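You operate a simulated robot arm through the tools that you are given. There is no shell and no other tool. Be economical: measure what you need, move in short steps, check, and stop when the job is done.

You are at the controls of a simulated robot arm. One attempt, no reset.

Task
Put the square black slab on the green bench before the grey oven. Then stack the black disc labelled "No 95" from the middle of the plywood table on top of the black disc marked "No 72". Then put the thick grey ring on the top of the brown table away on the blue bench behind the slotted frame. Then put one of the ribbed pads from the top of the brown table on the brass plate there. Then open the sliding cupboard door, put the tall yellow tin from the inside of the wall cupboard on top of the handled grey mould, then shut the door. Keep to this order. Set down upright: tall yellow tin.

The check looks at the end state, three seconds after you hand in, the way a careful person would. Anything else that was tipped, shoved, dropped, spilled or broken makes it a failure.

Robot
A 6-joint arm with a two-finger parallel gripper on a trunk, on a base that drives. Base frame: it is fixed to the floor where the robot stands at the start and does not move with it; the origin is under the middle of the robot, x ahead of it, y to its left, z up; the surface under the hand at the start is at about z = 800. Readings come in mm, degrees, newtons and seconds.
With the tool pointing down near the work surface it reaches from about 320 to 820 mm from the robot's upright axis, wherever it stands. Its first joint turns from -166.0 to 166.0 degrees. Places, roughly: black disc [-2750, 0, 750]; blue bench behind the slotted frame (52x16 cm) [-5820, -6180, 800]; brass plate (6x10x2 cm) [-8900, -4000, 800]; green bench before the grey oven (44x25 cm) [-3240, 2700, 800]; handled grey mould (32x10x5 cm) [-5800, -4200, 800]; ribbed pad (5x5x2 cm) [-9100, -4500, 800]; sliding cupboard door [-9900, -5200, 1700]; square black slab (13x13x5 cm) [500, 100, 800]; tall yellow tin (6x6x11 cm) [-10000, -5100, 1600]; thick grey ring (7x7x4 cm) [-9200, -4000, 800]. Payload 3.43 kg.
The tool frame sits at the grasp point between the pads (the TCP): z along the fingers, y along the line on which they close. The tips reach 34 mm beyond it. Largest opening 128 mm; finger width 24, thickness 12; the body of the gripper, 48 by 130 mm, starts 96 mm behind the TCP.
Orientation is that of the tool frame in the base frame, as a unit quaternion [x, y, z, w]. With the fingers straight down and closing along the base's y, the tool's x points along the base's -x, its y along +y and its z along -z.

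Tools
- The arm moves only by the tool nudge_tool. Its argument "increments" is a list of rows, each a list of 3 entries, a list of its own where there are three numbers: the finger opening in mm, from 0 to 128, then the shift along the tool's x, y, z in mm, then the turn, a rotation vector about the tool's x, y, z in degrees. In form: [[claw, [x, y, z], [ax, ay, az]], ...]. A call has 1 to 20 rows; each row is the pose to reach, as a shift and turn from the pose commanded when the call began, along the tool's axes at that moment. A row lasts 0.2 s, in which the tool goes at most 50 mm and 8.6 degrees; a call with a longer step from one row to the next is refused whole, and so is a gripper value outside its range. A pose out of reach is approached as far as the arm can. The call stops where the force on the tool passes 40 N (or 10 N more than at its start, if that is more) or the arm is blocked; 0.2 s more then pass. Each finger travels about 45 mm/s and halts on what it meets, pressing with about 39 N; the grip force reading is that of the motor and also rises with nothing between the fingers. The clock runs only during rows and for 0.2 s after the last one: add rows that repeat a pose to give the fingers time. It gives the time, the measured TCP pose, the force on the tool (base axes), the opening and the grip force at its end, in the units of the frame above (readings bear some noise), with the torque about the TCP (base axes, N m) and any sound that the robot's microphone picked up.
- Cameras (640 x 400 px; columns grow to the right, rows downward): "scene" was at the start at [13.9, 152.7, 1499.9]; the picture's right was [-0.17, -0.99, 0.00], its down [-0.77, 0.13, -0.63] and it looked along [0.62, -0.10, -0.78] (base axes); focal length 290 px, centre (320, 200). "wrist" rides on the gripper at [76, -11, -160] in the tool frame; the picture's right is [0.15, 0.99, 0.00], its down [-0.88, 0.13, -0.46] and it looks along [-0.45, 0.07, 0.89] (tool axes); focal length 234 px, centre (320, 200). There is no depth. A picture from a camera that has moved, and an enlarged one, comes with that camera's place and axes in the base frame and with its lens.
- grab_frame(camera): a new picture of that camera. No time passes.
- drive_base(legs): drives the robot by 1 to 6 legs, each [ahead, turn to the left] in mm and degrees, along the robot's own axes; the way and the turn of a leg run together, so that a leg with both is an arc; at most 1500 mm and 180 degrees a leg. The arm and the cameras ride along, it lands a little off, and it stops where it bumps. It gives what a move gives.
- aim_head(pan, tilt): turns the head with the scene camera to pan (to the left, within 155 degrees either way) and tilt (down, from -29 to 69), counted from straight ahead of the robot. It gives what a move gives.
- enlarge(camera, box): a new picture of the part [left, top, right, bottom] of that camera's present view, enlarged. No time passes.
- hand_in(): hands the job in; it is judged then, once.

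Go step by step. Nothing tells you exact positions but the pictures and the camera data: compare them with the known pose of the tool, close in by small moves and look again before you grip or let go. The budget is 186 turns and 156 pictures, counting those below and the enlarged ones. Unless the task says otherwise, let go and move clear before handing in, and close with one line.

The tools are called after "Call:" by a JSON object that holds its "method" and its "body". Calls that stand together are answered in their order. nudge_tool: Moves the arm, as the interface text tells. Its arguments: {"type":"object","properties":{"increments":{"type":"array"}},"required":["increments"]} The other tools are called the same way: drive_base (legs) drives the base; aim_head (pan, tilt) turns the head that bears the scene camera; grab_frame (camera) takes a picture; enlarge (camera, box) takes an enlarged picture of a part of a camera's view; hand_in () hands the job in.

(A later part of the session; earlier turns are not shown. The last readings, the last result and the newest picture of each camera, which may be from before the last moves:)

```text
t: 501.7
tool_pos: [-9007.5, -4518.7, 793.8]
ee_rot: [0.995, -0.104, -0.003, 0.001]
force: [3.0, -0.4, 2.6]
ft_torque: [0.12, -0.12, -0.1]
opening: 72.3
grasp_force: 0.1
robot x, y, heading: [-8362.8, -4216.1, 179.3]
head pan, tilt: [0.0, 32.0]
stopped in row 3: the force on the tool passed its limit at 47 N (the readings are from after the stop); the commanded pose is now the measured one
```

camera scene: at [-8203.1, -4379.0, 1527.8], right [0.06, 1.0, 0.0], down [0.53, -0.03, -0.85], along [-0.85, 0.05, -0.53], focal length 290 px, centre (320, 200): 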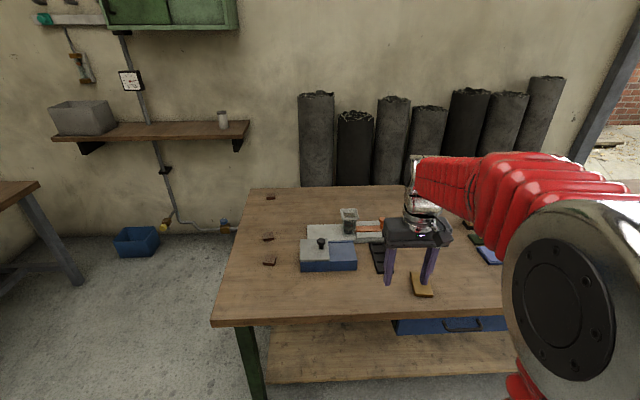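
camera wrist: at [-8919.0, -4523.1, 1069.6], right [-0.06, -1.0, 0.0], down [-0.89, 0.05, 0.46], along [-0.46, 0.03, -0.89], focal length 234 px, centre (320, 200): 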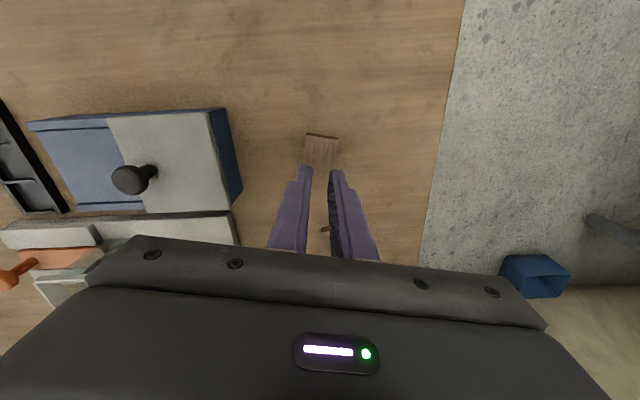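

The tips touched the table (top at about 758). I lift 1 mm and close.

Call:
{"method": "nudge_tool", "body": {"increments": [[72, [0, 0, -1], [0, 0, 0]], [55, [0, 0, -1], [0, 0, 0]], [40, [0, 0, -1], [0, 0, 0]], [20, [0, 0, -1], [0, 0, 0]], [20, [0, 0, -1], [0, 0, 0]], [20, [0, 0, -1], [0, 0, 0]]]}}

Call:
{"method": "nudge_tool", "body": {"increments": [[20, [0, 0, -20], [0, 0, 0]], [20, [0, 0, -60], [0, 0, 0]], [20, [0, 0, -105], [0, 0, 0]], [20, [0, 0, -130], [0, 0, 0]], [20, [0, 0, -130], [0, 0, 0]]]}}

Call:
{"method": "grab_frame", "body": {"camera": "wrist"}}

Call:
{"method": "enlarge", "body": {"camera": "scene", "box": [400, 240, 540, 400]}}

```text
t: 503.1
tool_pos: [-9007.8, -4518.8, 793.7]
ee_rot: [0.995, -0.104, -0.003, 0.001]
force: [0.4, -0.5, -0.1]
ft_torque: [0.02, 0.03, -0.02]
opening: 40.4
grasp_force: 39.4
robot x, y, heading: [-8364.9, -4216.9, 179.3]
head pan, tilt: [0.0, 32.0]
```

```text
t: 504.3
tool_pos: [-9008.6, -4518.4, 925.5]
ee_rot: [0.995, -0.103, -0.002, 0.001]
force: [0.9, 0.3, -0.1]
ft_torque: [0.01, 0.02, 0.0]
opening: 41.0
grasp_force: 38.8
robot x, y, heading: [-8362.2, -4215.1, 179.9]
head pan, tilt: [0.0, 32.0]
```

```text
53 pictures are left
camera wrist: at [-8930.5, -4523.0, 1084.2], right [-0.06, -1.0, 0.0], down [-0.89, 0.05, 0.46], along [-0.46, 0.03, -0.89], focal length 234 px, centre (320, 200)
```

wrist: 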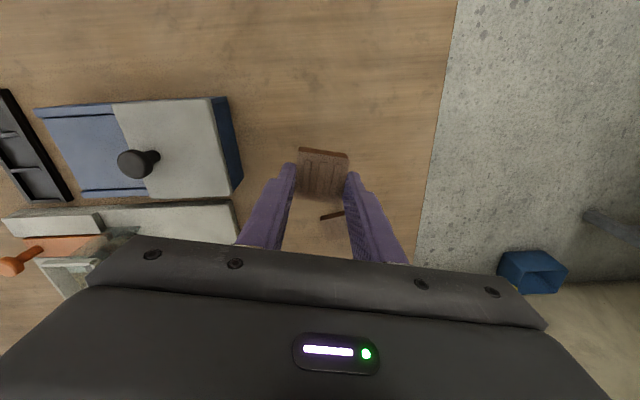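

```text
2.50 times, centred on (470, 320) of scene
camera zoom: at [-8397.0, -4371.2, 1527.8], right [0.01, 1.0, 0.0], down [0.53, -0.01, -0.85], along [-0.85, 0.01, -0.53], focal length 725 px, centre (-55, -100)
```

zoom: 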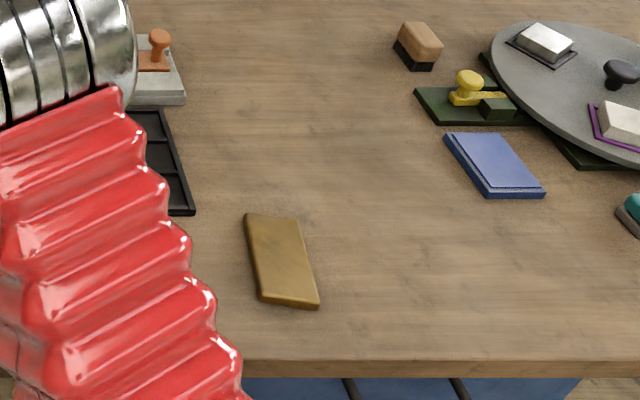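

Pad gripped (40.5 mm). The brass plate is near (-8835, -4003) at about the same angle; I carry the pad there at a safe height.

Call:
{"method": "nudge_tool", "body": {"increments": [[20, [0, 0, -40], [0, 0, 0]], [20, [3, -28, -65], [0, 0, 0]], [20, [8, -75, -65], [0, 0, 0]], [20, [13, -122, -65], [0, 0, 0]], [20, [18, -169, -65], [0, 0, 0]], [20, [23, -216, -65], [0, 0, 0]], [20, [28, -263, -65], [0, 0, 0]], [20, [33, -310, -65], [0, 0, 0]], [20, [38, -357, -65], [0, 0, 0]], [20, [43, -404, -65], [0, 0, 0]], [20, [48, -450, -65], [0, 0, 0]], [20, [53, -495, -65], [0, 0, 0]], [20, [58, -539, -65], [0, 0, 0]], [20, [58, -539, -65], [0, 0, 0]]]}}

Call:
{"method": "grab_frame", "body": {"camera": "wrist"}}

```text
t: 507.3
tool_pos: [-8836.8, -4004.3, 988.1]
ee_rot: [0.995, -0.104, -0.003, 0.0]
force: [0.5, 1.3, -0.3]
ft_torque: [-0.03, 0.0, 0.02]
opening: 40.4
grasp_force: 38.8
robot x, y, heading: [-8364.0, -4214.1, 179.6]
head pan, tilt: [0.0, 32.0]
```

```text
51 pictures are left
camera wrist: at [-8759.8, -4008.4, 1146.7], right [-0.06, -1.0, 0.0], down [-0.89, 0.05, 0.46], along [-0.46, 0.03, -0.89], focal length 234 px, centre (320, 200)
```

wrist: 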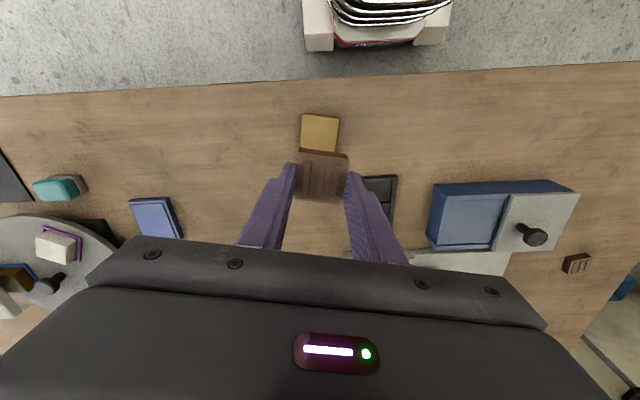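

The plate lies under and slightly ahead; its centre is about (-8855, -3998). I shift and lower to check.

Call:
{"method": "nudge_tool", "body": {"increments": [[20, [-13, -1, 20], [0, 0, 0]], [20, [-25, -2, 45], [0, 0, 0]], [20, [-25, -2, 80], [0, 0, 0]], [20, [-25, -2, 115], [0, 0, 0]], [20, [-25, -2, 138], [0, 0, 0]], [20, [-25, -2, 138], [0, 0, 0]]]}}

Call:
{"method": "enlarge", "body": {"camera": "wrist", "box": [240, 80, 400, 240]}}

Call:
{"method": "enlarge", "body": {"camera": "scene", "box": [400, 260, 520, 380]}}

```text
t: 508.7
tool_pos: [-8863.9, -3996.0, 852.3]
ee_rot: [0.995, -0.103, -0.003, -0.001]
force: [1.3, 0.1, -1.1]
ft_torque: [0.0, 0.01, 0.0]
opening: 40.7
grasp_force: 39.0
robot x, y, heading: [-8365.8, -4213.8, 179.6]
head pan, tilt: [0.0, 32.0]
```

```text
2.50 times, centred on (320, 160) of wrist
camera zoom: at [-8785.3, -4000.0, 1010.4], right [-0.06, -1.0, 0.0], down [-0.89, 0.05, 0.46], along [-0.46, 0.03, -0.89], focal length 585 px, centre (320, 300)
```

zoom: 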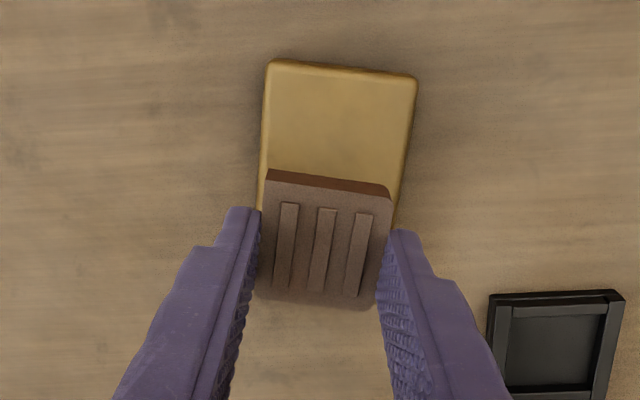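

```text
3.33 times, centred on (460, 320) of scene
camera zoom: at [-8396.8, -4371.1, 1527.8], right [0.01, 1.0, 0.0], down [0.53, -0.01, -0.85], along [-0.85, 0.01, -0.53], focal length 966 px, centre (-147, -200)
```

zoom: 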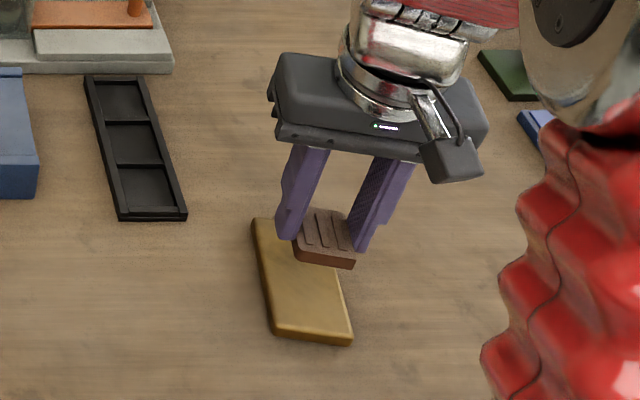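

The pad hangs over the plate's centre. I lower it gently to contact.

Call:
{"method": "nudge_tool", "body": {"increments": [[20, [0, 2, 12], [0, 0, 0]], [20, [0, 2, 24], [0, 0, 0]], [20, [0, 2, 32], [0, 0, 0]], [20, [0, 2, 36], [0, 0, 0]], [20, [0, 2, 36], [0, 0, 0]]]}}

Call:
{"method": "enlarge", "body": {"camera": "scene", "box": [400, 260, 520, 380]}}

```text
t: 509.9
tool_pos: [-8863.4, -3998.4, 815.9]
ee_rot: [0.995, -0.104, -0.002, 0.0]
force: [-0.1, -0.5, 0.0]
ft_torque: [0.01, 0.01, 0.01]
opening: 40.4
grasp_force: 39.0
robot x, y, heading: [-8362.6, -4216.5, 179.5]
head pan, tilt: [0.0, 32.0]
```

```text
3.33 times, centred on (460, 320) of scene
camera zoom: at [-8396.9, -4371.1, 1527.8], right [0.01, 1.0, 0.0], down [0.53, -0.01, -0.85], along [-0.85, 0.01, -0.53], focal length 966 px, centre (-147, -200)
```

zoom: 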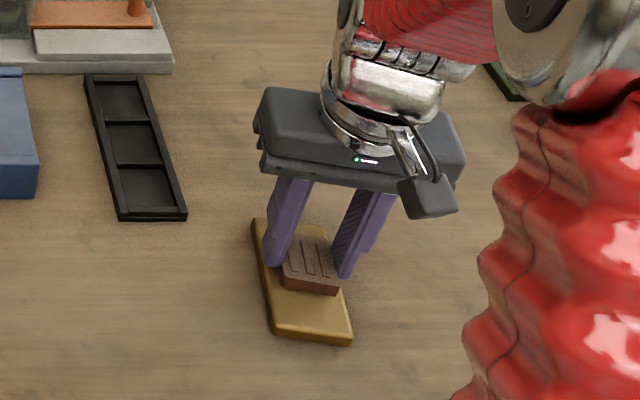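

Call:
{"method": "nudge_tool", "body": {"increments": [[20, [0, 0, 3], [0, 0, 0]], [20, [0, 0, 6], [0, 0, 0]], [20, [0, 0, 9], [0, 0, 0]], [20, [0, 0, 11], [0, 0, 0]], [20, [0, 0, 13], [0, 0, 0]], [20, [0, 0, 15], [0, 0, 0]]]}}

Call:
{"method": "enlarge", "body": {"camera": "scene", "box": [400, 280, 500, 380]}}

```text
t: 510.6
tool_pos: [-8864.6, -3997.9, 811.0]
ee_rot: [0.995, -0.104, -0.003, 0.001]
force: [4.7, -1.4, 8.9]
ft_torque: [-0.01, -0.22, 0.0]
opening: 40.6
grasp_force: 39.2
robot x, y, heading: [-8362.6, -4211.9, 179.6]
head pan, tilt: [0.0, 32.0]
stopped in row 3: the force on the tool passed its limit at 47 N (the readings are from after the stop); the commanded pose is now the measured one
```

```text
4.00 times, centred on (450, 330) of scene
camera zoom: at [-8396.4, -4371.2, 1527.8], right [0.01, 1.0, 0.0], down [0.53, -0.01, -0.85], along [-0.85, 0.01, -0.53], focal length 1160 px, centre (-200, -320)
```

zoom: 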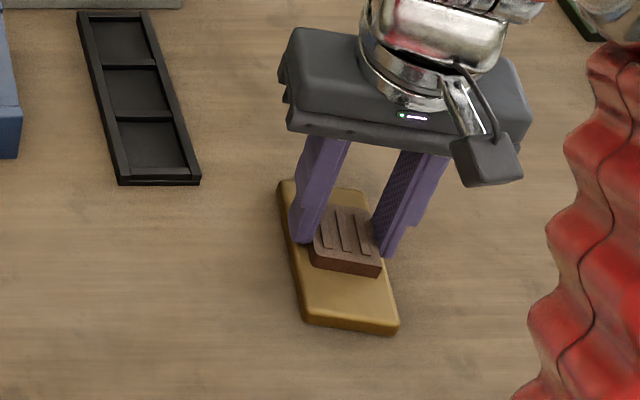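

In contact on the plate. I release and rise.

Call:
{"method": "nudge_tool", "body": {"increments": [[20, [0, 0, -1], [0, 0, 0]], [45, [0, 0, -1], [0, 0, 0]], [56, [0, 0, -1], [0, 0, 0]], [64, [0, 0, -1], [0, 0, 0]], [64, [0, 0, -25], [0, 0, 0]], [64, [0, 0, -65], [0, 0, 0]], [64, [0, 0, -110], [0, 0, 0]], [64, [0, 0, -155], [0, 0, 0]], [64, [0, 0, -200], [0, 0, 0]], [64, [0, 0, -230], [0, 0, 0]]]}}

Call:
{"method": "aim_head", "body": {"pan": 35, "tilt": 0}}

Call:
{"method": "grab_frame", "body": {"camera": "scene"}}

Call:
{"method": "grab_frame", "body": {"camera": "wrist"}}

```text
t: 512.8
tool_pos: [-8863.9, -3998.9, 1040.2]
ee_rot: [0.995, -0.104, -0.003, 0.0]
force: [-0.8, -0.3, 0.3]
ft_torque: [0.0, 0.0, 0.01]
opening: 64.1
grasp_force: 0.1
robot x, y, heading: [-8363.6, -4215.9, 179.6]
head pan, tilt: [0.0, 32.0]
```

```text
t: 513.9
tool_pos: [-8863.6, -3996.7, 1039.2]
ee_rot: [0.995, -0.104, -0.004, 0.001]
force: [-0.6, -0.9, -0.4]
ft_torque: [0.01, -0.02, 0.04]
opening: 64.1
grasp_force: 0.0
robot x, y, heading: [-8363.5, -4213.9, 179.6]
head pan, tilt: [35.0, 0.0]
```

```text
46 pictures are left
camera scene: at [-8381.4, -4422.8, 1579.3], right [-0.57, 0.82, 0.0], down [0.0, 0.0, -1.0], along [-0.82, -0.57, 0.0], focal length 290 px, centre (320, 200)
```

scene: 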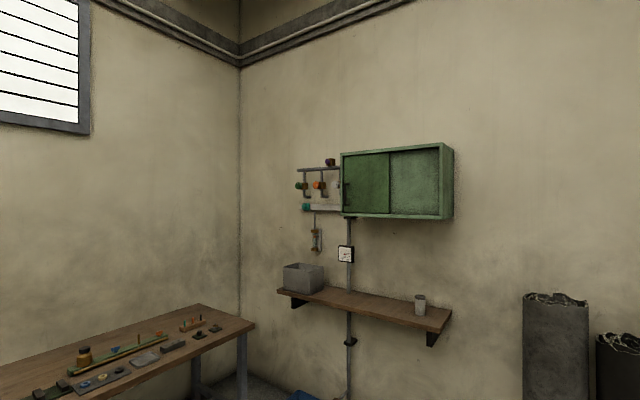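

```text
45 pictures are left
camera wrist: at [-8786.3, -4002.0, 1197.1], right [-0.06, -1.0, 0.0], down [-0.89, 0.05, 0.46], along [-0.46, 0.03, -0.89], focal length 234 px, centre (320, 200)
```

wrist: 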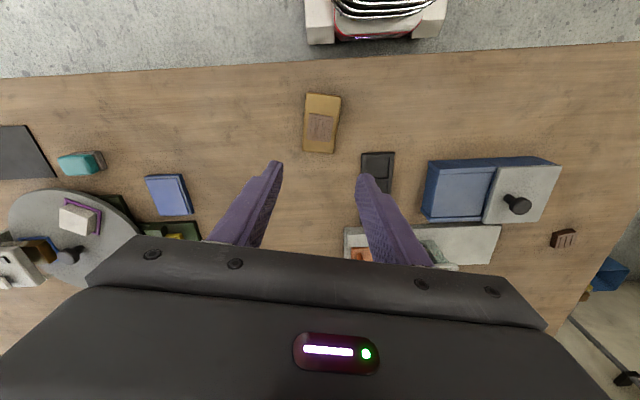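

The pad sits on the plate. Now the wall cupboard: its left (dark) door hides the tin's half. I drive into the gap before it.

Call:
{"method": "drive_base", "body": {"legs": [[-270, 0], [0, 87], [930, 0]]}}

```text
t: 527.2
tool_pos: [-8495.9, -5622.4, 1039.4]
ee_rot: [0.813, 0.582, -0.002, 0.002]
force: [0.8, 0.0, 0.3]
ft_torque: [0.01, 0.01, -0.01]
opening: 64.1
grasp_force: 0.1
robot x, y, heading: [-8234.6, -5152.9, -97.2]
head pan, tilt: [35.0, 0.0]
```

Call:
{"method": "drive_base", "body": {"legs": [[0, -83]]}}

Call:
{"method": "drive_base", "body": {"legs": [[800, 0]]}}

Call:
{"method": "aim_head", "body": {"pan": 10, "tilt": 5}}

Call:
{"method": "grab_frame", "body": {"camera": "scene"}}

```text
t: 532.8
tool_pos: [-8738.8, -4952.1, 1039.7]
ee_rot: [0.995, -0.098, -0.004, 0.001]
force: [-0.8, -0.2, 0.0]
ft_torque: [-0.01, 0.0, 0.0]
opening: 64.1
grasp_force: 0.0
robot x, y, heading: [-8235.2, -5203.5, -179.6]
head pan, tilt: [35.0, 0.0]
```

```text
t: 538.2
tool_pos: [-9528.7, -4968.1, 1040.1]
ee_rot: [0.996, -0.092, -0.004, 0.0]
force: [0.2, -0.5, -0.3]
ft_torque: [0.0, -0.01, -0.03]
opening: 63.9
grasp_force: 0.0
robot x, y, heading: [-9022.2, -5214.7, -178.9]
head pan, tilt: [35.0, 0.0]
```

```text
t: 539.1
tool_pos: [-9527.5, -4966.8, 1040.1]
ee_rot: [0.996, -0.093, -0.004, 0.001]
force: [-0.4, 1.1, -0.3]
ft_torque: [0.0, 0.01, 0.03]
opening: 64.0
grasp_force: 0.0
robot x, y, heading: [-9020.8, -5214.6, -179.1]
head pan, tilt: [10.0, 5.0]
```

```text
44 pictures are left
camera scene: at [-9051.5, -5387.4, 1571.4], right [-0.19, 0.98, 0.0], down [0.09, 0.02, -1.0], along [-0.98, -0.19, -0.09], focal length 290 px, centre (320, 200)
```

scene: 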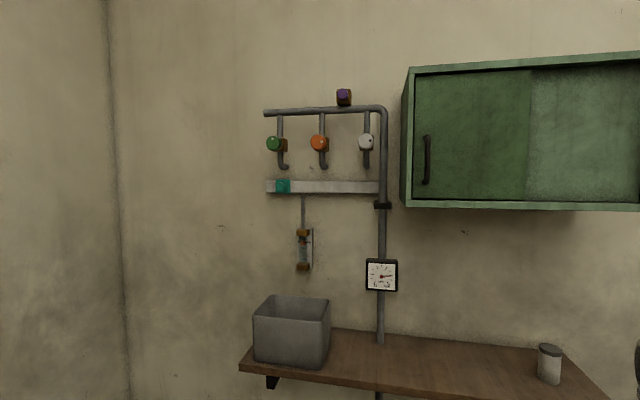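

The cupboard door has a vertical handle at about y = -5255, z = 1609, and a wall shelf is below. First I raise the arm and square the tool, then pitch it forward.

Call:
{"method": "nudge_tool", "body": {"increments": [[64, [0, 0, -45], [0, 0, -2]], [60, [0, 0, -90], [0, 0, -5]], [50, [7, 36, -115], [0, 0, -8]], [40, [14, 76, -135], [0, 0, -10.6]], [40, [21, 114, -155], [0, 0, -10.6]], [40, [28, 152, -175], [0, 0, -10.6]], [40, [35, 190, -195], [0, 0, -10.6]], [40, [42, 226, -215], [0, 0, -10.6]], [40, [42, 226, -215], [0, 0, -10.6]]]}}

Call:
{"method": "nudge_tool", "body": {"increments": [[40, [-8, 0, -25], [0, -8, 0]], [40, [-16, 0, -50], [0, -16, 0]], [40, [-24, 0, -75], [0, -24, 0]], [40, [-32, 0, -100], [0, -32, 0]], [40, [-40, 0, -125], [0, -40, 0]], [40, [-48, 0, -150], [0, -48, 0]], [40, [-56, 0, -175], [0, -56, 0]], [40, [-64, 0, -200], [0, -64, 0]], [40, [-72, 0, -225], [0, -72, 0]], [40, [-80, 0, -250], [0, -80, 0]], [40, [-88, 0, -275], [0, -88, 0]], [40, [-90, 0, -300], [0, -90, 0]], [40, [-90, 0, -300], [0, -90, 0]]]}}

Call:
{"method": "grab_frame", "body": {"camera": "scene"}}

```text
t: 541.1
tool_pos: [-9525.2, -5196.9, 1255.2]
ee_rot: [1.0, 0.001, -0.004, 0.001]
force: [0.3, -0.1, 0.6]
ft_torque: [-0.04, -0.01, 0.01]
opening: 39.9
grasp_force: 0.1
robot x, y, heading: [-9020.0, -5214.0, -178.9]
head pan, tilt: [10.0, 5.0]
```

```text
t: 543.9
tool_pos: [-9614.9, -5197.0, 1559.4]
ee_rot: [-0.704, 0.0, 0.71, -0.001]
force: [-0.5, -0.7, 0.4]
ft_torque: [0.02, -0.02, -0.01]
opening: 39.8
grasp_force: 0.2
robot x, y, heading: [-9022.0, -5215.0, -178.9]
head pan, tilt: [10.0, 5.0]
```

```text
43 pictures are left
camera scene: at [-9051.2, -5387.3, 1571.4], right [-0.19, 0.98, 0.0], down [0.09, 0.02, -1.0], along [-0.98, -0.19, -0.09], focal length 290 px, centre (320, 200)
```

scene: 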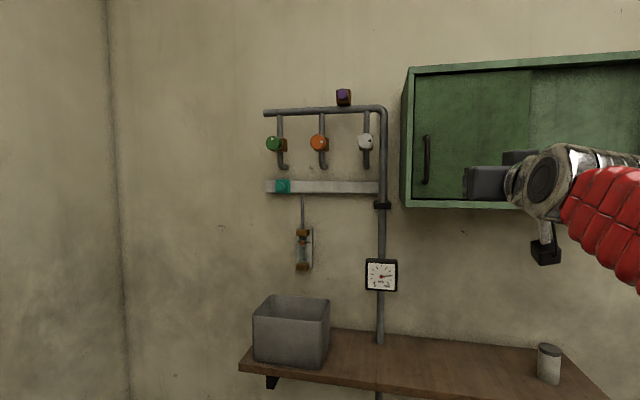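

The tool points forward. I retract it 80 mm and drive 230 mm closer.

Call:
{"method": "nudge_tool", "body": {"increments": [[40, [0, 0, -40], [0, 0, 0]], [40, [0, 0, -80], [0, 0, 0]], [40, [0, 0, -80], [0, 0, 0]]]}}

Call:
{"method": "drive_base", "body": {"legs": [[230, 0]]}}

Call:
{"method": "grab_frame", "body": {"camera": "wrist"}}

Call:
{"method": "grab_frame", "body": {"camera": "scene"}}

```text
t: 544.7
tool_pos: [-9536.6, -5198.8, 1557.2]
ee_rot: [-0.705, 0.0, 0.709, -0.001]
force: [-0.1, 1.2, 0.4]
ft_torque: [-0.01, 0.0, 0.02]
opening: 39.8
grasp_force: 0.2
robot x, y, heading: [-9019.4, -5217.3, -179.0]
head pan, tilt: [10.0, 5.0]
```

```text
t: 546.8
tool_pos: [-9769.1, -5202.1, 1557.8]
ee_rot: [-0.704, 0.0, 0.71, -0.001]
force: [0.0, 0.4, -0.7]
ft_torque: [-0.01, 0.02, 0.01]
opening: 40.0
grasp_force: 0.1
robot x, y, heading: [-9253.9, -5220.4, -178.8]
head pan, tilt: [10.0, 5.0]
```

```text
42 pictures are left
camera wrist: at [-9610.6, -5190.6, 1479.5], right [0.0, -0.99, -0.15], down [0.46, -0.13, 0.88], along [-0.89, -0.06, 0.46], focal length 234 px, centre (320, 200)
```

wrist: 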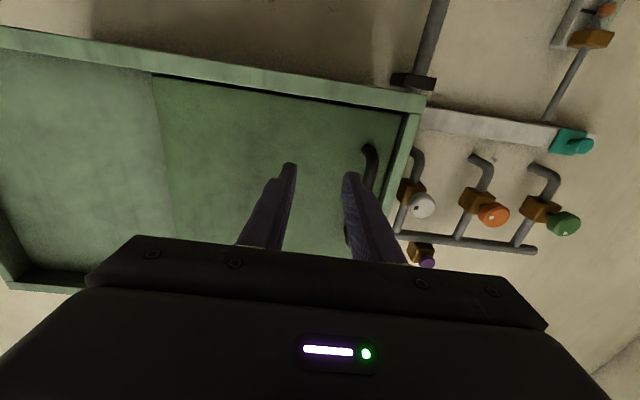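

```text
41 pictures are left
camera scene: at [-9284.1, -5391.5, 1571.4], right [-0.19, 0.98, 0.0], down [0.09, 0.02, -1.0], along [-0.98, -0.19, -0.09], focal length 290 px, centre (320, 200)
```

scene: 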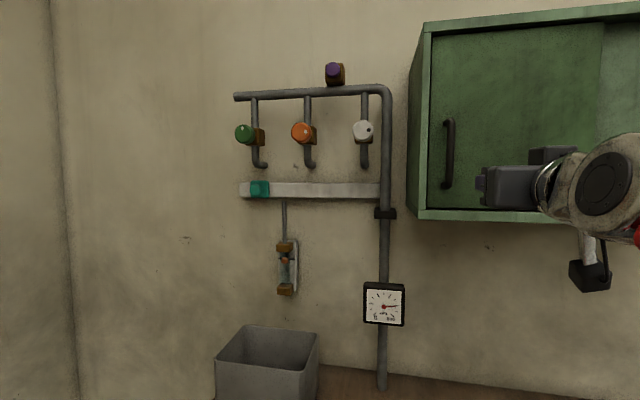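

Handle: y ≈ -5258, z 1545–1672, x ≈ -9880. I align in front of it and check the gap to the frame.

Call:
{"method": "nudge_tool", "body": {"increments": [[40, [-20, 28, 0], [0, 0, 0]], [36, [-42, 56, 0], [0, 0, 0]], [36, [-42, 56, 0], [0, 0, 0]]]}}

Call:
{"method": "grab_frame", "body": {"camera": "wrist"}}

Call:
{"method": "enlarge", "body": {"camera": "scene", "box": [390, 90, 530, 230]}}

```text
t: 547.6
tool_pos: [-9768.8, -5257.1, 1600.3]
ee_rot: [-0.705, 0.002, 0.709, 0.001]
force: [-0.6, 0.0, 0.5]
ft_torque: [0.02, 0.0, -0.01]
opening: 36.0
grasp_force: 0.1
robot x, y, heading: [-9253.9, -5217.9, -179.2]
head pan, tilt: [10.0, 5.0]
```

```text
40 pictures are left
camera wrist: at [-9609.8, -5245.8, 1521.5], right [0.0, -0.99, -0.14], down [0.46, -0.13, 0.88], along [-0.89, -0.06, 0.46], focal length 234 px, centre (320, 200)
```

wrist: 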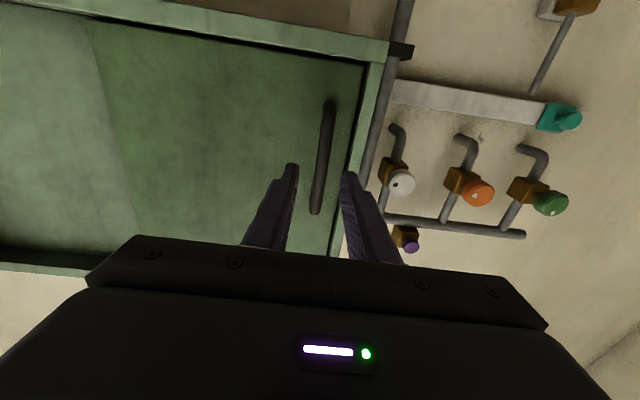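

```text
2.86 times, centred on (460, 160) of scene
camera zoom: at [-9284.1, -5391.5, 1571.4], right [-0.19, 0.98, 0.0], down [0.09, 0.02, -1.0], along [-0.98, -0.19, -0.09], focal length 828 px, centre (-80, 314)
```

zoom: 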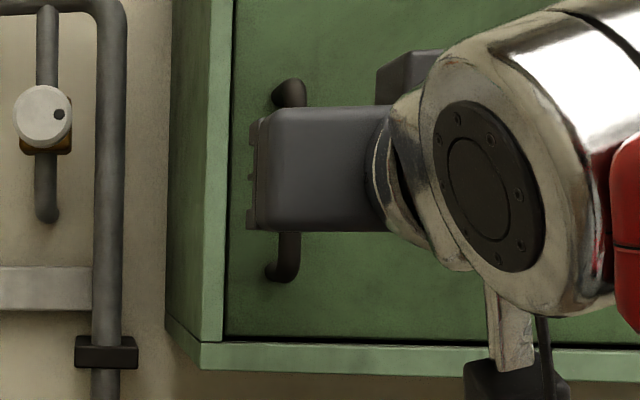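

The bar is centred between the fingers. I narrow to 28 mm, shift 2 mm and advance in small steps.

Call:
{"method": "nudge_tool", "body": {"increments": [[28, [0, 2, 15], [0, 0, 0]], [28, [0, 2, 30], [0, 0, 0]], [28, [0, 2, 45], [0, 0, 0]], [28, [0, 2, 58], [0, 0, 0]], [28, [0, 2, 58], [0, 0, 0]]]}}

Call:
{"method": "enlarge", "body": {"camera": "wrist", "box": [240, 80, 420, 240]}}

```text
t: 548.8
tool_pos: [-9825.7, -5258.7, 1600.6]
ee_rot: [-0.704, 0.001, 0.71, 0.0]
force: [0.0, 0.2, -0.1]
ft_torque: [-0.02, -0.03, 0.01]
opening: 28.0
grasp_force: 0.1
robot x, y, heading: [-9257.5, -5219.4, -179.1]
head pan, tilt: [10.0, 5.0]
```

```text
2.50 times, centred on (330, 160) of wrist
camera zoom: at [-9666.8, -5247.1, 1523.6], right [0.0, -0.99, -0.15], down [0.46, -0.13, 0.88], along [-0.89, -0.06, 0.46], focal length 585 px, centre (295, 300)
```

zoom: 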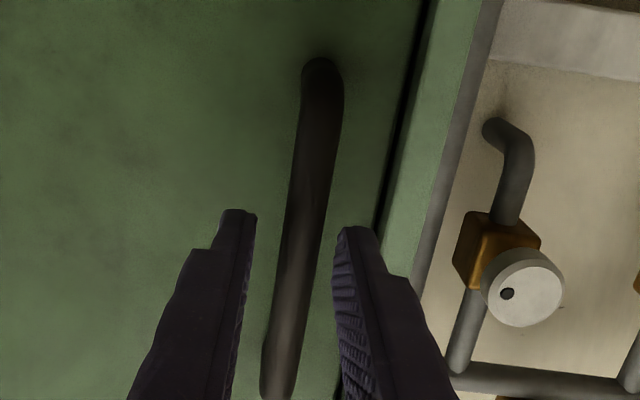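

The bar is about 5 mm to the right of the tool axis and ~25 mm deeper. I narrow to 22 mm, correct and advance.

Call:
{"method": "nudge_tool", "body": {"increments": [[22, [0, 5, 0], [0, 0, 0]], [22, [0, 5, 0], [0, 0, 0]], [22, [0, 5, 10], [0, 0, 0]], [22, [0, 5, 20], [0, 0, 0]], [22, [0, 5, 30], [0, 0, 0]], [22, [0, 5, 36], [0, 0, 0]]]}}

Call:
{"method": "enlarge", "body": {"camera": "wrist", "box": [240, 80, 420, 240]}}

```text
t: 550.2
tool_pos: [-9862.6, -5263.7, 1601.5]
ee_rot: [-0.706, 0.002, 0.709, 0.002]
force: [0.7, 2.0, -0.1]
ft_torque: [0.04, 0.02, 0.0]
opening: 23.2
grasp_force: 0.9
robot x, y, heading: [-9253.3, -5218.8, -178.8]
head pan, tilt: [10.0, 5.0]
```

```text
2.50 times, centred on (330, 160) of wrist
camera zoom: at [-9704.1, -5253.5, 1523.8], right [0.0, -0.99, -0.15], down [0.46, -0.13, 0.88], along [-0.89, -0.06, 0.46], focal length 585 px, centre (295, 300)
```

zoom: 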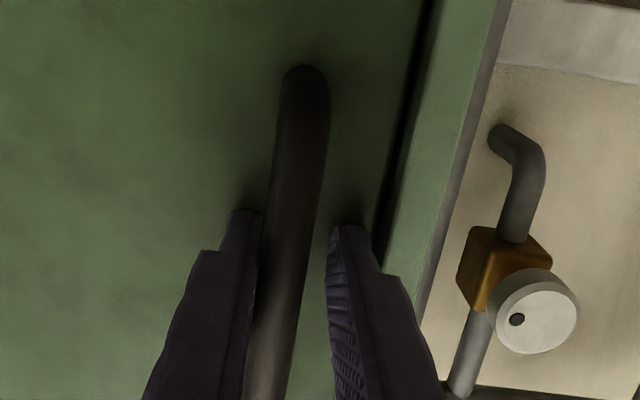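

The fingers straddle the bar. I slide the door to the right.

Call:
{"method": "nudge_tool", "body": {"increments": [[22, [0, -8, 0], [0, 0, 0]], [22, [0, -20, 0], [0, 0, 0]], [22, [0, -35, 0], [0, 0, 0]], [22, [0, -50, 0], [0, 0, 0]], [22, [0, -65, 0], [0, 0, 0]], [22, [0, -80, 0], [0, 0, 0]], [22, [0, -95, 0], [0, 0, 0]], [22, [0, -110, 0], [0, 0, 0]]]}}

Call:
{"method": "grab_frame", "body": {"camera": "wrist"}}

```text
t: 552.0
tool_pos: [-9863.1, -5155.6, 1603.0]
ee_rot: [-0.704, 0.001, 0.71, 0.001]
force: [0.7, 0.5, 0.1]
ft_torque: [-0.02, -0.02, -0.04]
opening: 22.2
grasp_force: 0.0
robot x, y, heading: [-9253.4, -5218.8, -178.9]
head pan, tilt: [10.0, 5.0]
```

```text
36 pictures are left
camera wrist: at [-9703.8, -5144.6, 1524.2], right [0.0, -0.99, -0.15], down [0.46, -0.13, 0.88], along [-0.89, -0.06, 0.46], focal length 234 px, centre (320, 200)
```

wrist: 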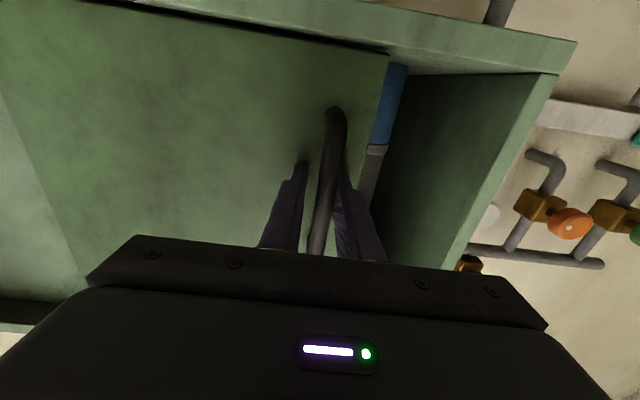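

The door slides well; a blue tin appears inside. I continue.

Call:
{"method": "nudge_tool", "body": {"increments": [[22, [0, -15, 0], [0, 0, 0]], [22, [0, -30, 0], [0, 0, 0]], [22, [0, -45, 0], [0, 0, 0]], [22, [0, -60, 0], [0, 0, 0]], [22, [0, -75, 0], [0, 0, 0]], [22, [0, -90, 0], [0, 0, 0]], [22, [0, -105, 0], [0, 0, 0]], [22, [0, -120, 0], [0, 0, 0]], [22, [0, -135, 0], [0, 0, 0]], [22, [0, -150, 0], [0, 0, 0]]]}}

Call:
{"method": "grab_frame", "body": {"camera": "wrist"}}

Call:
{"method": "grab_frame", "body": {"camera": "scene"}}

```text
t: 554.2
tool_pos: [-9861.2, -5004.3, 1599.3]
ee_rot: [-0.706, 0.002, 0.709, 0.001]
force: [33.0, 0.8, -15.3]
ft_torque: [-0.26, -0.85, -0.55]
opening: 22.6
grasp_force: 0.1
robot x, y, heading: [-9252.0, -5216.9, -178.8]
head pan, tilt: [10.0, 5.0]
```

```text
35 pictures are left
camera wrist: at [-9702.1, -4992.2, 1521.9], right [0.0, -0.99, -0.15], down [0.46, -0.13, 0.88], along [-0.89, -0.06, 0.46], focal length 234 px, centre (320, 200)
```

wrist: 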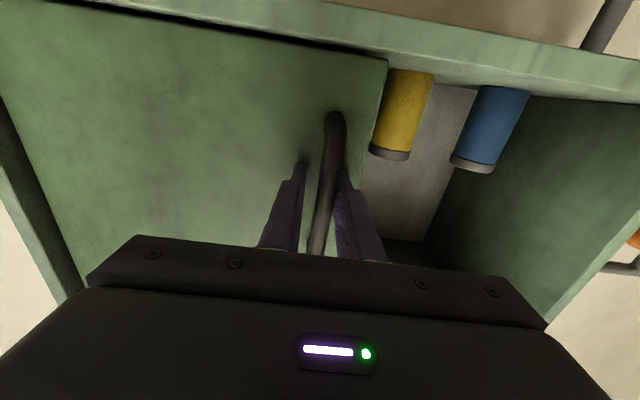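

```text
34 pictures are left
camera scene: at [-9282.2, -5391.3, 1571.4], right [-0.19, 0.98, 0.0], down [0.08, 0.02, -1.0], along [-0.98, -0.19, -0.09], focal length 290 px, centre (320, 200)
```

scene: 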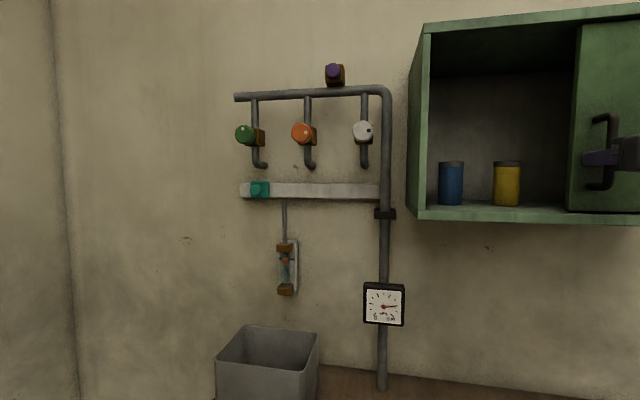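

The door is nearly fully open; the yellow tin stands at about (-10012, -5097), z ≈ 1545. I ease back from the door and try to slide it a little further.

Call:
{"method": "nudge_tool", "body": {"increments": [[22, [0, 0, -3], [0, 0, 0]], [22, [0, -8, -3], [0, 0, 0]], [22, [0, -16, -3], [0, 0, 0]], [22, [0, -24, -3], [0, 0, 0]]]}}

```text
t: 555.2
tool_pos: [-9860.6, -4984.9, 1599.7]
ee_rot: [-0.705, -0.002, 0.709, -0.002]
force: [-2.7, -24.8, -2.6]
ft_torque: [0.03, -0.36, -0.14]
opening: 35.9
grasp_force: 11.8
robot x, y, heading: [-9259.9, -5219.3, -179.2]
head pan, tilt: [10.0, 5.0]
```

End stop reached. I relax, withdraw and line up with the tin.

Call:
{"method": "nudge_tool", "body": {"increments": [[34, [0, -10, -3], [0, 0, 0]], [34, [0, -10, -20], [0, 0, 0]], [34, [0, -10, -50], [0, 0, 0]], [34, [0, -10, -90], [0, 0, 0]], [50, [10, 30, -90], [0, 0, 0]], [70, [25, 65, -90], [0, 0, 0]], [76, [42, 92, -90], [0, 0, 0]], [76, [42, 92, -90], [0, 0, 0]]]}}

Call:
{"method": "grab_frame", "body": {"camera": "wrist"}}

Call:
{"method": "enlarge", "body": {"camera": "scene", "box": [410, 80, 640, 230]}}

```text
t: 555.7
tool_pos: [-9854.4, -4977.5, 1600.2]
ee_rot: [-0.705, -0.003, 0.709, -0.005]
force: [-7.0, -24.7, -6.0]
ft_torque: [0.27, -0.2, -0.08]
opening: 48.2
grasp_force: 12.3
robot x, y, heading: [-9256.0, -5221.7, -179.0]
head pan, tilt: [10.0, 5.0]
stopped in row 2: the force on the tool passed its limit at 77 N (the readings are from after the stop); the commanded pose is now the measured one
```

```text
33 pictures are left
camera wrist: at [-9694.6, -4964.5, 1522.8], right [0.01, -0.99, -0.14], down [0.46, -0.12, 0.88], along [-0.89, -0.08, 0.46], focal length 234 px, centre (320, 200)
```

wrist: 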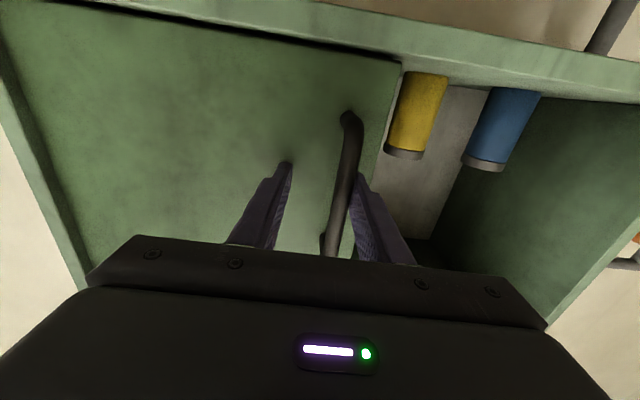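

```text
2.67 times, centred on (525, 155) of scene
camera zoom: at [-9285.1, -5392.6, 1571.2], right [-0.19, 0.98, 0.0], down [0.09, 0.02, -1.0], along [-0.98, -0.19, -0.09], focal length 773 px, centre (-227, 320)
```

zoom: 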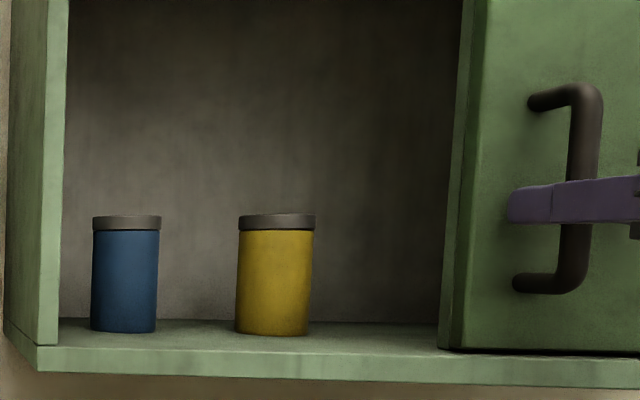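

I pushed the wrong way; now I relax toward -y, withdraw, and line up.

Call:
{"method": "nudge_tool", "body": {"increments": [[48, [0, 6, 0], [0, 0, 0]], [48, [0, 11, 0], [0, 0, 0]], [48, [0, 11, -25], [0, 0, 0]], [48, [0, 11, -60], [0, 0, 0]], [50, [0, 11, -95], [0, 0, 0]], [60, [12, 45, -95], [0, 0, 0]], [70, [28, 85, -95], [0, 0, 0]], [74, [45, 120, -95], [0, 0, 0]], [74, [45, 120, -95], [0, 0, 0]]]}}

Call:
{"method": "grab_frame", "body": {"camera": "wrist"}}

```text
t: 557.7
tool_pos: [-9757.7, -5095.2, 1556.7]
ee_rot: [-0.704, 0.0, 0.71, -0.003]
force: [0.3, 0.0, 0.0]
ft_torque: [0.01, -0.04, -0.01]
opening: 73.8
grasp_force: 0.0
robot x, y, heading: [-9259.3, -5218.7, -178.9]
head pan, tilt: [10.0, 5.0]
```

```text
31 pictures are left
camera wrist: at [-9599.0, -5083.2, 1477.7], right [0.0, -0.99, -0.14], down [0.46, -0.13, 0.88], along [-0.89, -0.07, 0.46], focal length 234 px, centre (320, 200)
```

wrist: 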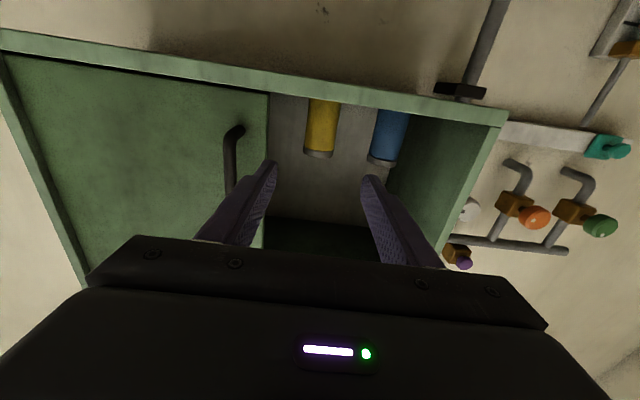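

The tin (about 50 mm wide) is centred ahead and the door edge leaves room. I advance part way and check.

Call:
{"method": "nudge_tool", "body": {"increments": [[74, [0, 2, 40], [0, 0, 0]], [74, [0, 2, 80], [0, 0, 0]], [74, [0, 2, 115], [0, 0, 0]], [74, [0, 2, 145], [0, 0, 0]], [74, [0, 2, 165], [0, 0, 0]], [74, [0, 2, 165], [0, 0, 0]]]}}

Call:
{"method": "grab_frame", "body": {"camera": "wrist"}}

Call:
{"method": "enlarge", "body": {"camera": "scene", "box": [410, 80, 640, 230]}}

```text
t: 559.1
tool_pos: [-9922.8, -5094.5, 1557.7]
ee_rot: [-0.704, 0.0, 0.71, -0.003]
force: [0.1, 0.8, 1.3]
ft_torque: [0.05, 0.0, -0.02]
opening: 74.0
grasp_force: 0.1
robot x, y, heading: [-9257.6, -5219.1, -179.1]
head pan, tilt: [10.0, 5.0]
```

```text
30 pictures are left
camera wrist: at [-9763.9, -5083.1, 1480.4], right [0.0, -0.99, -0.14], down [0.46, -0.13, 0.88], along [-0.89, -0.07, 0.46], focal length 234 px, centre (320, 200)
```

wrist: 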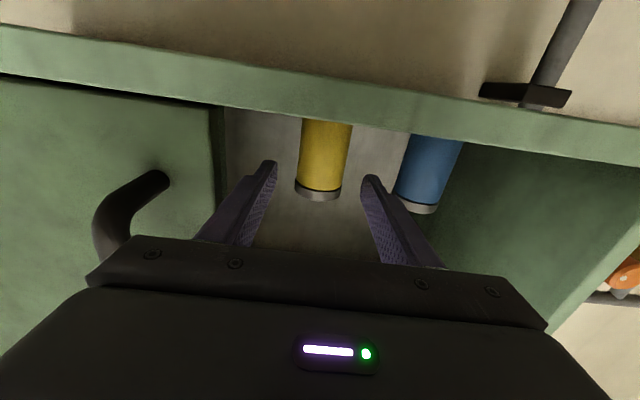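

```text
2.67 times, centred on (525, 155) of scene
camera zoom: at [-9284.4, -5391.5, 1571.4], right [-0.19, 0.98, 0.0], down [0.09, 0.02, -1.0], along [-0.98, -0.19, -0.09], focal length 773 px, centre (-227, 320)
```

zoom: 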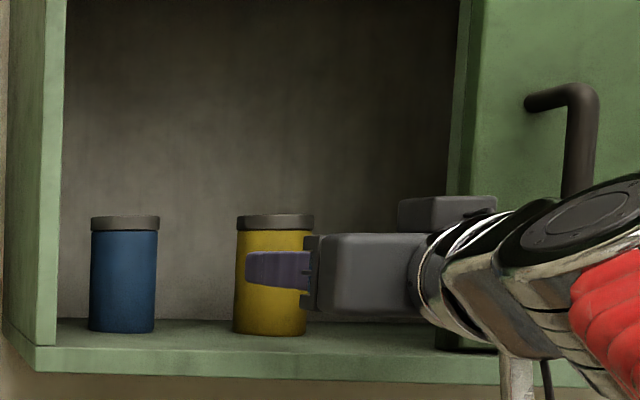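

Aligned. I advance 55 mm more and close on the tin.

Call:
{"method": "nudge_tool", "body": {"increments": [[74, [0, 0, 15], [0, 0, 0]], [74, [0, 0, 30], [0, 0, 0]], [74, [0, 0, 45], [0, 0, 0]], [74, [0, 0, 58], [0, 0, 0]], [74, [0, 0, 58], [0, 0, 0]]]}}

Call:
{"method": "grab_frame", "body": {"camera": "wrist"}}

```text
t: 560.3
tool_pos: [-9981.7, -5096.9, 1557.8]
ee_rot: [-0.704, 0.0, 0.71, -0.002]
force: [-0.4, -0.1, -0.1]
ft_torque: [0.03, 0.01, 0.0]
opening: 74.0
grasp_force: 0.0
robot x, y, heading: [-9259.0, -5224.1, -178.9]
head pan, tilt: [10.0, 5.0]
```

```text
28 pictures are left
camera wrist: at [-9822.1, -5084.2, 1479.5], right [0.0, -0.99, -0.14], down [0.46, -0.13, 0.88], along [-0.89, -0.07, 0.46], focal length 234 px, centre (320, 200)
```

wrist: 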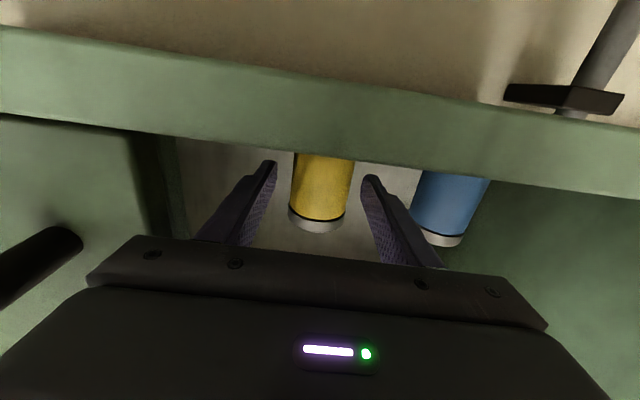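

I go 12 mm deeper and close.

Call:
{"method": "nudge_tool", "body": {"increments": [[74, [0, 0, 6], [0, 0, 0]], [74, [0, 0, 12], [0, 0, 0]], [60, [0, 0, 12], [0, 0, 0]], [45, [0, 0, 12], [0, 0, 0]], [30, [0, 0, 12], [0, 0, 0]], [30, [0, 0, 12], [0, 0, 0]], [30, [0, 0, 12], [0, 0, 0]]]}}

```text
t: 561.9
tool_pos: [-9991.8, -5097.1, 1556.7]
ee_rot: [-0.704, 0.001, 0.71, -0.001]
force: [-2.1, -1.6, 2.8]
ft_torque: [0.02, 0.12, 0.09]
opening: 54.3
grasp_force: 38.9
robot x, y, heading: [-9259.8, -5219.9, -178.9]
head pan, tilt: [10.0, 5.0]
```

Gripped at 54 mm. I lift 20 mm and withdraw.

Call:
{"method": "nudge_tool", "body": {"increments": [[30, [-8, 0, 0], [0, 0, 0]], [30, [-20, 0, 0], [0, 0, 0]], [30, [-22, 0, -30], [0, 0, 0]], [30, [-22, 0, -70], [0, 0, 0]], [30, [-22, 0, -110], [0, 0, 0]], [30, [-22, 0, -150], [0, 0, 0]], [30, [-22, 0, -190], [0, 0, 0]], [30, [-22, 0, -230], [0, 0, 0]], [30, [-22, 0, -265], [0, 0, 0]], [30, [-22, 0, -265], [0, 0, 0]]]}}

Call:
{"method": "grab_frame", "body": {"camera": "scene"}}

Call:
{"method": "grab_frame", "body": {"camera": "wrist"}}

```text
t: 564.1
tool_pos: [-9724.9, -5096.1, 1577.1]
ee_rot: [-0.705, 0.0, 0.71, -0.002]
force: [0.3, -0.7, -2.6]
ft_torque: [-0.03, -0.11, -0.02]
opening: 54.3
grasp_force: 39.0
robot x, y, heading: [-9255.3, -5218.7, -179.2]
head pan, tilt: [10.0, 5.0]
```

```text
27 pictures are left
camera scene: at [-9284.2, -5391.5, 1571.4], right [-0.19, 0.98, 0.0], down [0.09, 0.02, -1.0], along [-0.98, -0.19, -0.09], focal length 290 px, centre (320, 200)
```

scene: 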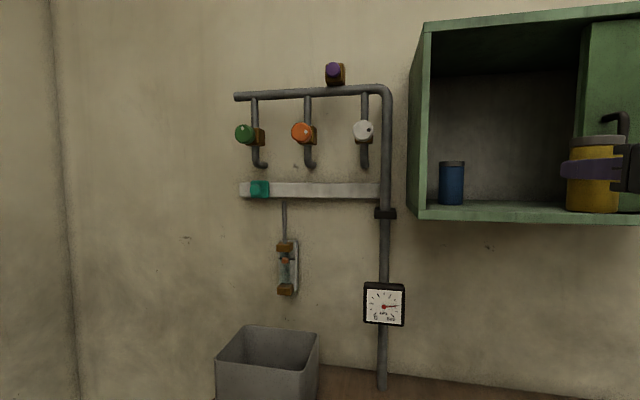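

```text
26 pictures are left
camera wrist: at [-9566.4, -5083.9, 1499.3], right [0.0, -0.99, -0.14], down [0.46, -0.13, 0.88], along [-0.89, -0.07, 0.46], focal length 234 px, centre (320, 200)
```

wrist: 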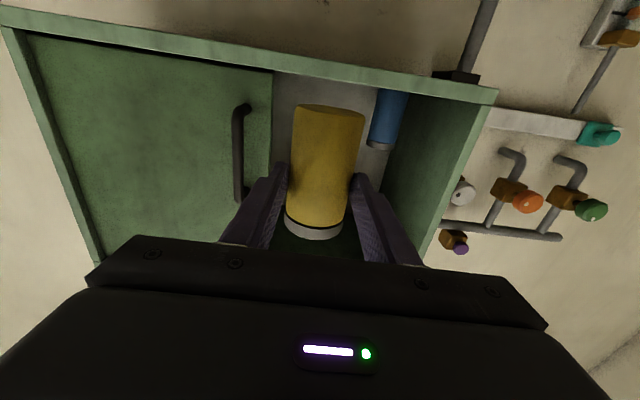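

The tin is held upright. Order asks for the mould first, so I reverse along the corridor to table B's south side, where the mould lies near the edge.

Call:
{"method": "drive_base", "body": {"legs": [[-1100, 0], [-1100, 0], [-1110, 0]]}}

Call:
{"method": "drive_base", "body": {"legs": [[0, -86]]}}

Call:
{"method": "aim_head", "body": {"pan": 0, "tilt": 38}}

Call:
{"method": "grab_frame", "body": {"camera": "scene"}}

```text
t: 585.4
tool_pos: [-6395.5, -4991.0, 1576.4]
ee_rot: [-0.704, -0.014, 0.71, -0.017]
force: [-0.6, -0.5, -2.7]
ft_torque: [-0.01, -0.09, -0.02]
opening: 54.3
grasp_force: 38.6
robot x, y, heading: [-5918.0, -5095.7, -176.7]
head pan, tilt: [10.0, 5.0]
```

```text
t: 591.1
tool_pos: [-5865.8, -4608.8, 1578.5]
ee_rot: [-0.533, 0.461, 0.538, 0.463]
force: [0.4, -1.0, -3.6]
ft_torque: [-0.08, -0.02, 0.02]
opening: 54.2
grasp_force: 38.2
robot x, y, heading: [-5944.4, -5098.3, 99.3]
head pan, tilt: [10.0, 5.0]
```

```text
t: 592.0
tool_pos: [-5865.1, -4609.7, 1578.1]
ee_rot: [-0.532, 0.461, 0.538, 0.463]
force: [-0.2, 0.5, -3.2]
ft_torque: [-0.08, -0.02, 0.02]
opening: 54.3
grasp_force: 39.0
robot x, y, heading: [-5940.7, -5095.2, 99.1]
head pan, tilt: [0.0, 38.0]
```

```text
25 pictures are left
camera scene: at [-6102.8, -5093.5, 1518.7], right [0.99, 0.16, 0.0], down [0.1, -0.61, -0.79], along [-0.13, 0.78, -0.62], focal length 290 px, centre (320, 200)
```

scene: 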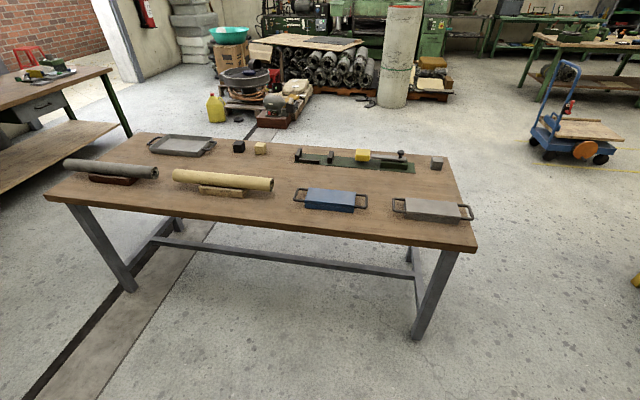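

The grey handled mould is at about (-5828, -4225), 130 mm from the table's south edge. I square up and come closer.

Call:
{"method": "drive_base", "body": {"legs": [[0, -9], [200, 0]]}}

Call:
{"method": "nudge_tool", "body": {"increments": [[30, [20, 0, 40], [0, 0, 0]], [30, [50, 0, 80], [0, 0, 0]], [30, [85, 0, 110], [0, 0, 0]], [30, [125, 0, 130], [0, 0, 0]], [30, [170, 0, 140], [0, 0, 0]], [30, [215, 0, 140], [0, 0, 0]], [30, [260, 0, 140], [0, 0, 0]], [30, [305, 0, 140], [0, 0, 0]], [30, [350, 0, 140], [0, 0, 0]], [30, [395, 0, 140], [0, 0, 0]], [30, [440, 0, 140], [0, 0, 0]], [30, [440, 0, 140], [0, 0, 0]]]}}

Call:
{"method": "grab_frame", "body": {"camera": "scene"}}

Call:
{"method": "grab_frame", "body": {"camera": "wrist"}}

```text
t: 594.8
tool_pos: [-5789.1, -4430.4, 1577.0]
ee_rot: [-0.494, 0.503, 0.498, 0.505]
force: [0.6, 0.1, -4.3]
ft_torque: [-0.11, 0.02, -0.01]
opening: 54.5
grasp_force: 39.0
robot x, y, heading: [-5940.9, -4898.7, 90.0]
head pan, tilt: [0.0, 38.0]
```

```text
t: 597.4
tool_pos: [-5786.1, -4291.3, 1138.5]
ee_rot: [-0.493, 0.503, 0.498, 0.505]
force: [0.4, -0.2, -2.9]
ft_torque: [-0.13, 0.04, 0.04]
opening: 54.2
grasp_force: 39.0
robot x, y, heading: [-5938.9, -4900.2, 89.4]
head pan, tilt: [0.0, 38.0]
```

```text
24 pictures are left
camera scene: at [-6099.6, -4870.0, 1518.6], right [1.0, 0.0, 0.0], down [0.0, -0.62, -0.79], along [0.0, 0.79, -0.62], focal length 290 px, centre (320, 200)
```

scene: 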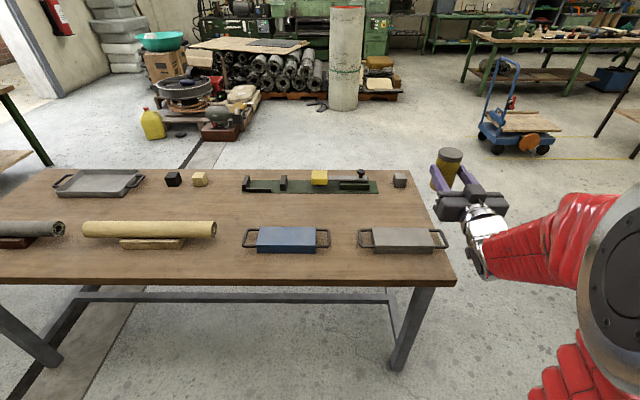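

```text
23 pictures are left
camera wrist: at [-5777.6, -4449.2, 1061.3], right [-0.99, 0.02, -0.14], down [-0.14, -0.46, 0.88], along [-0.05, 0.89, 0.46], focal length 234 px, centre (320, 200)
```

wrist: 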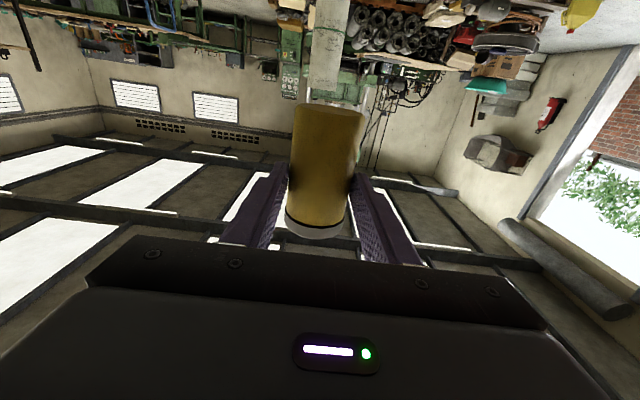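

The wrist camera looks forward now, so I judge by the scene view: mould top centre near (-5817, -4175) with top at about z = 795. I bring the tin above it.

Call:
{"method": "nudge_tool", "body": {"increments": [[30, [0, 10, 33], [0, 0, 0]], [30, [0, 20, 67], [0, 0, 0]], [30, [10, 30, 100], [0, 0, 0]], [30, [55, 30, 100], [0, 0, 0]], [30, [100, 30, 100], [0, 0, 0]], [30, [145, 30, 100], [0, 0, 0]], [30, [180, 30, 100], [0, 0, 0]], [30, [180, 30, 100], [0, 0, 0]]]}}

Call:
{"method": "enlarge", "body": {"camera": "scene", "box": [340, 140, 500, 300]}}

```text
t: 599.2
tool_pos: [-5811.8, -4181.9, 962.7]
ee_rot: [-0.491, 0.507, 0.504, 0.498]
force: [0.2, 0.3, -2.1]
ft_torque: [-0.12, 0.01, -0.01]
opening: 54.5
grasp_force: 39.0
out of reach, approached as far as the arm can: row 7, 8
robot x, y, heading: [-5940.3, -4902.8, 90.0]
head pan, tilt: [0.0, 38.0]
```

```text
2.50 times, centred on (420, 220) of scene
camera zoom: at [-6099.5, -4869.7, 1518.6], right [1.0, 0.0, 0.0], down [0.0, -0.62, -0.79], along [0.0, 0.79, -0.62], focal length 725 px, centre (70, 150)
```

zoom: 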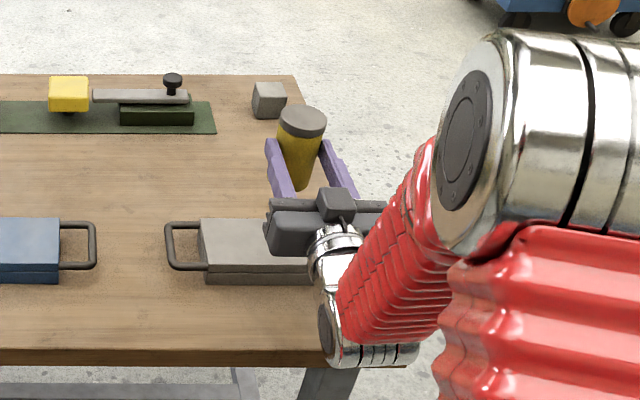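

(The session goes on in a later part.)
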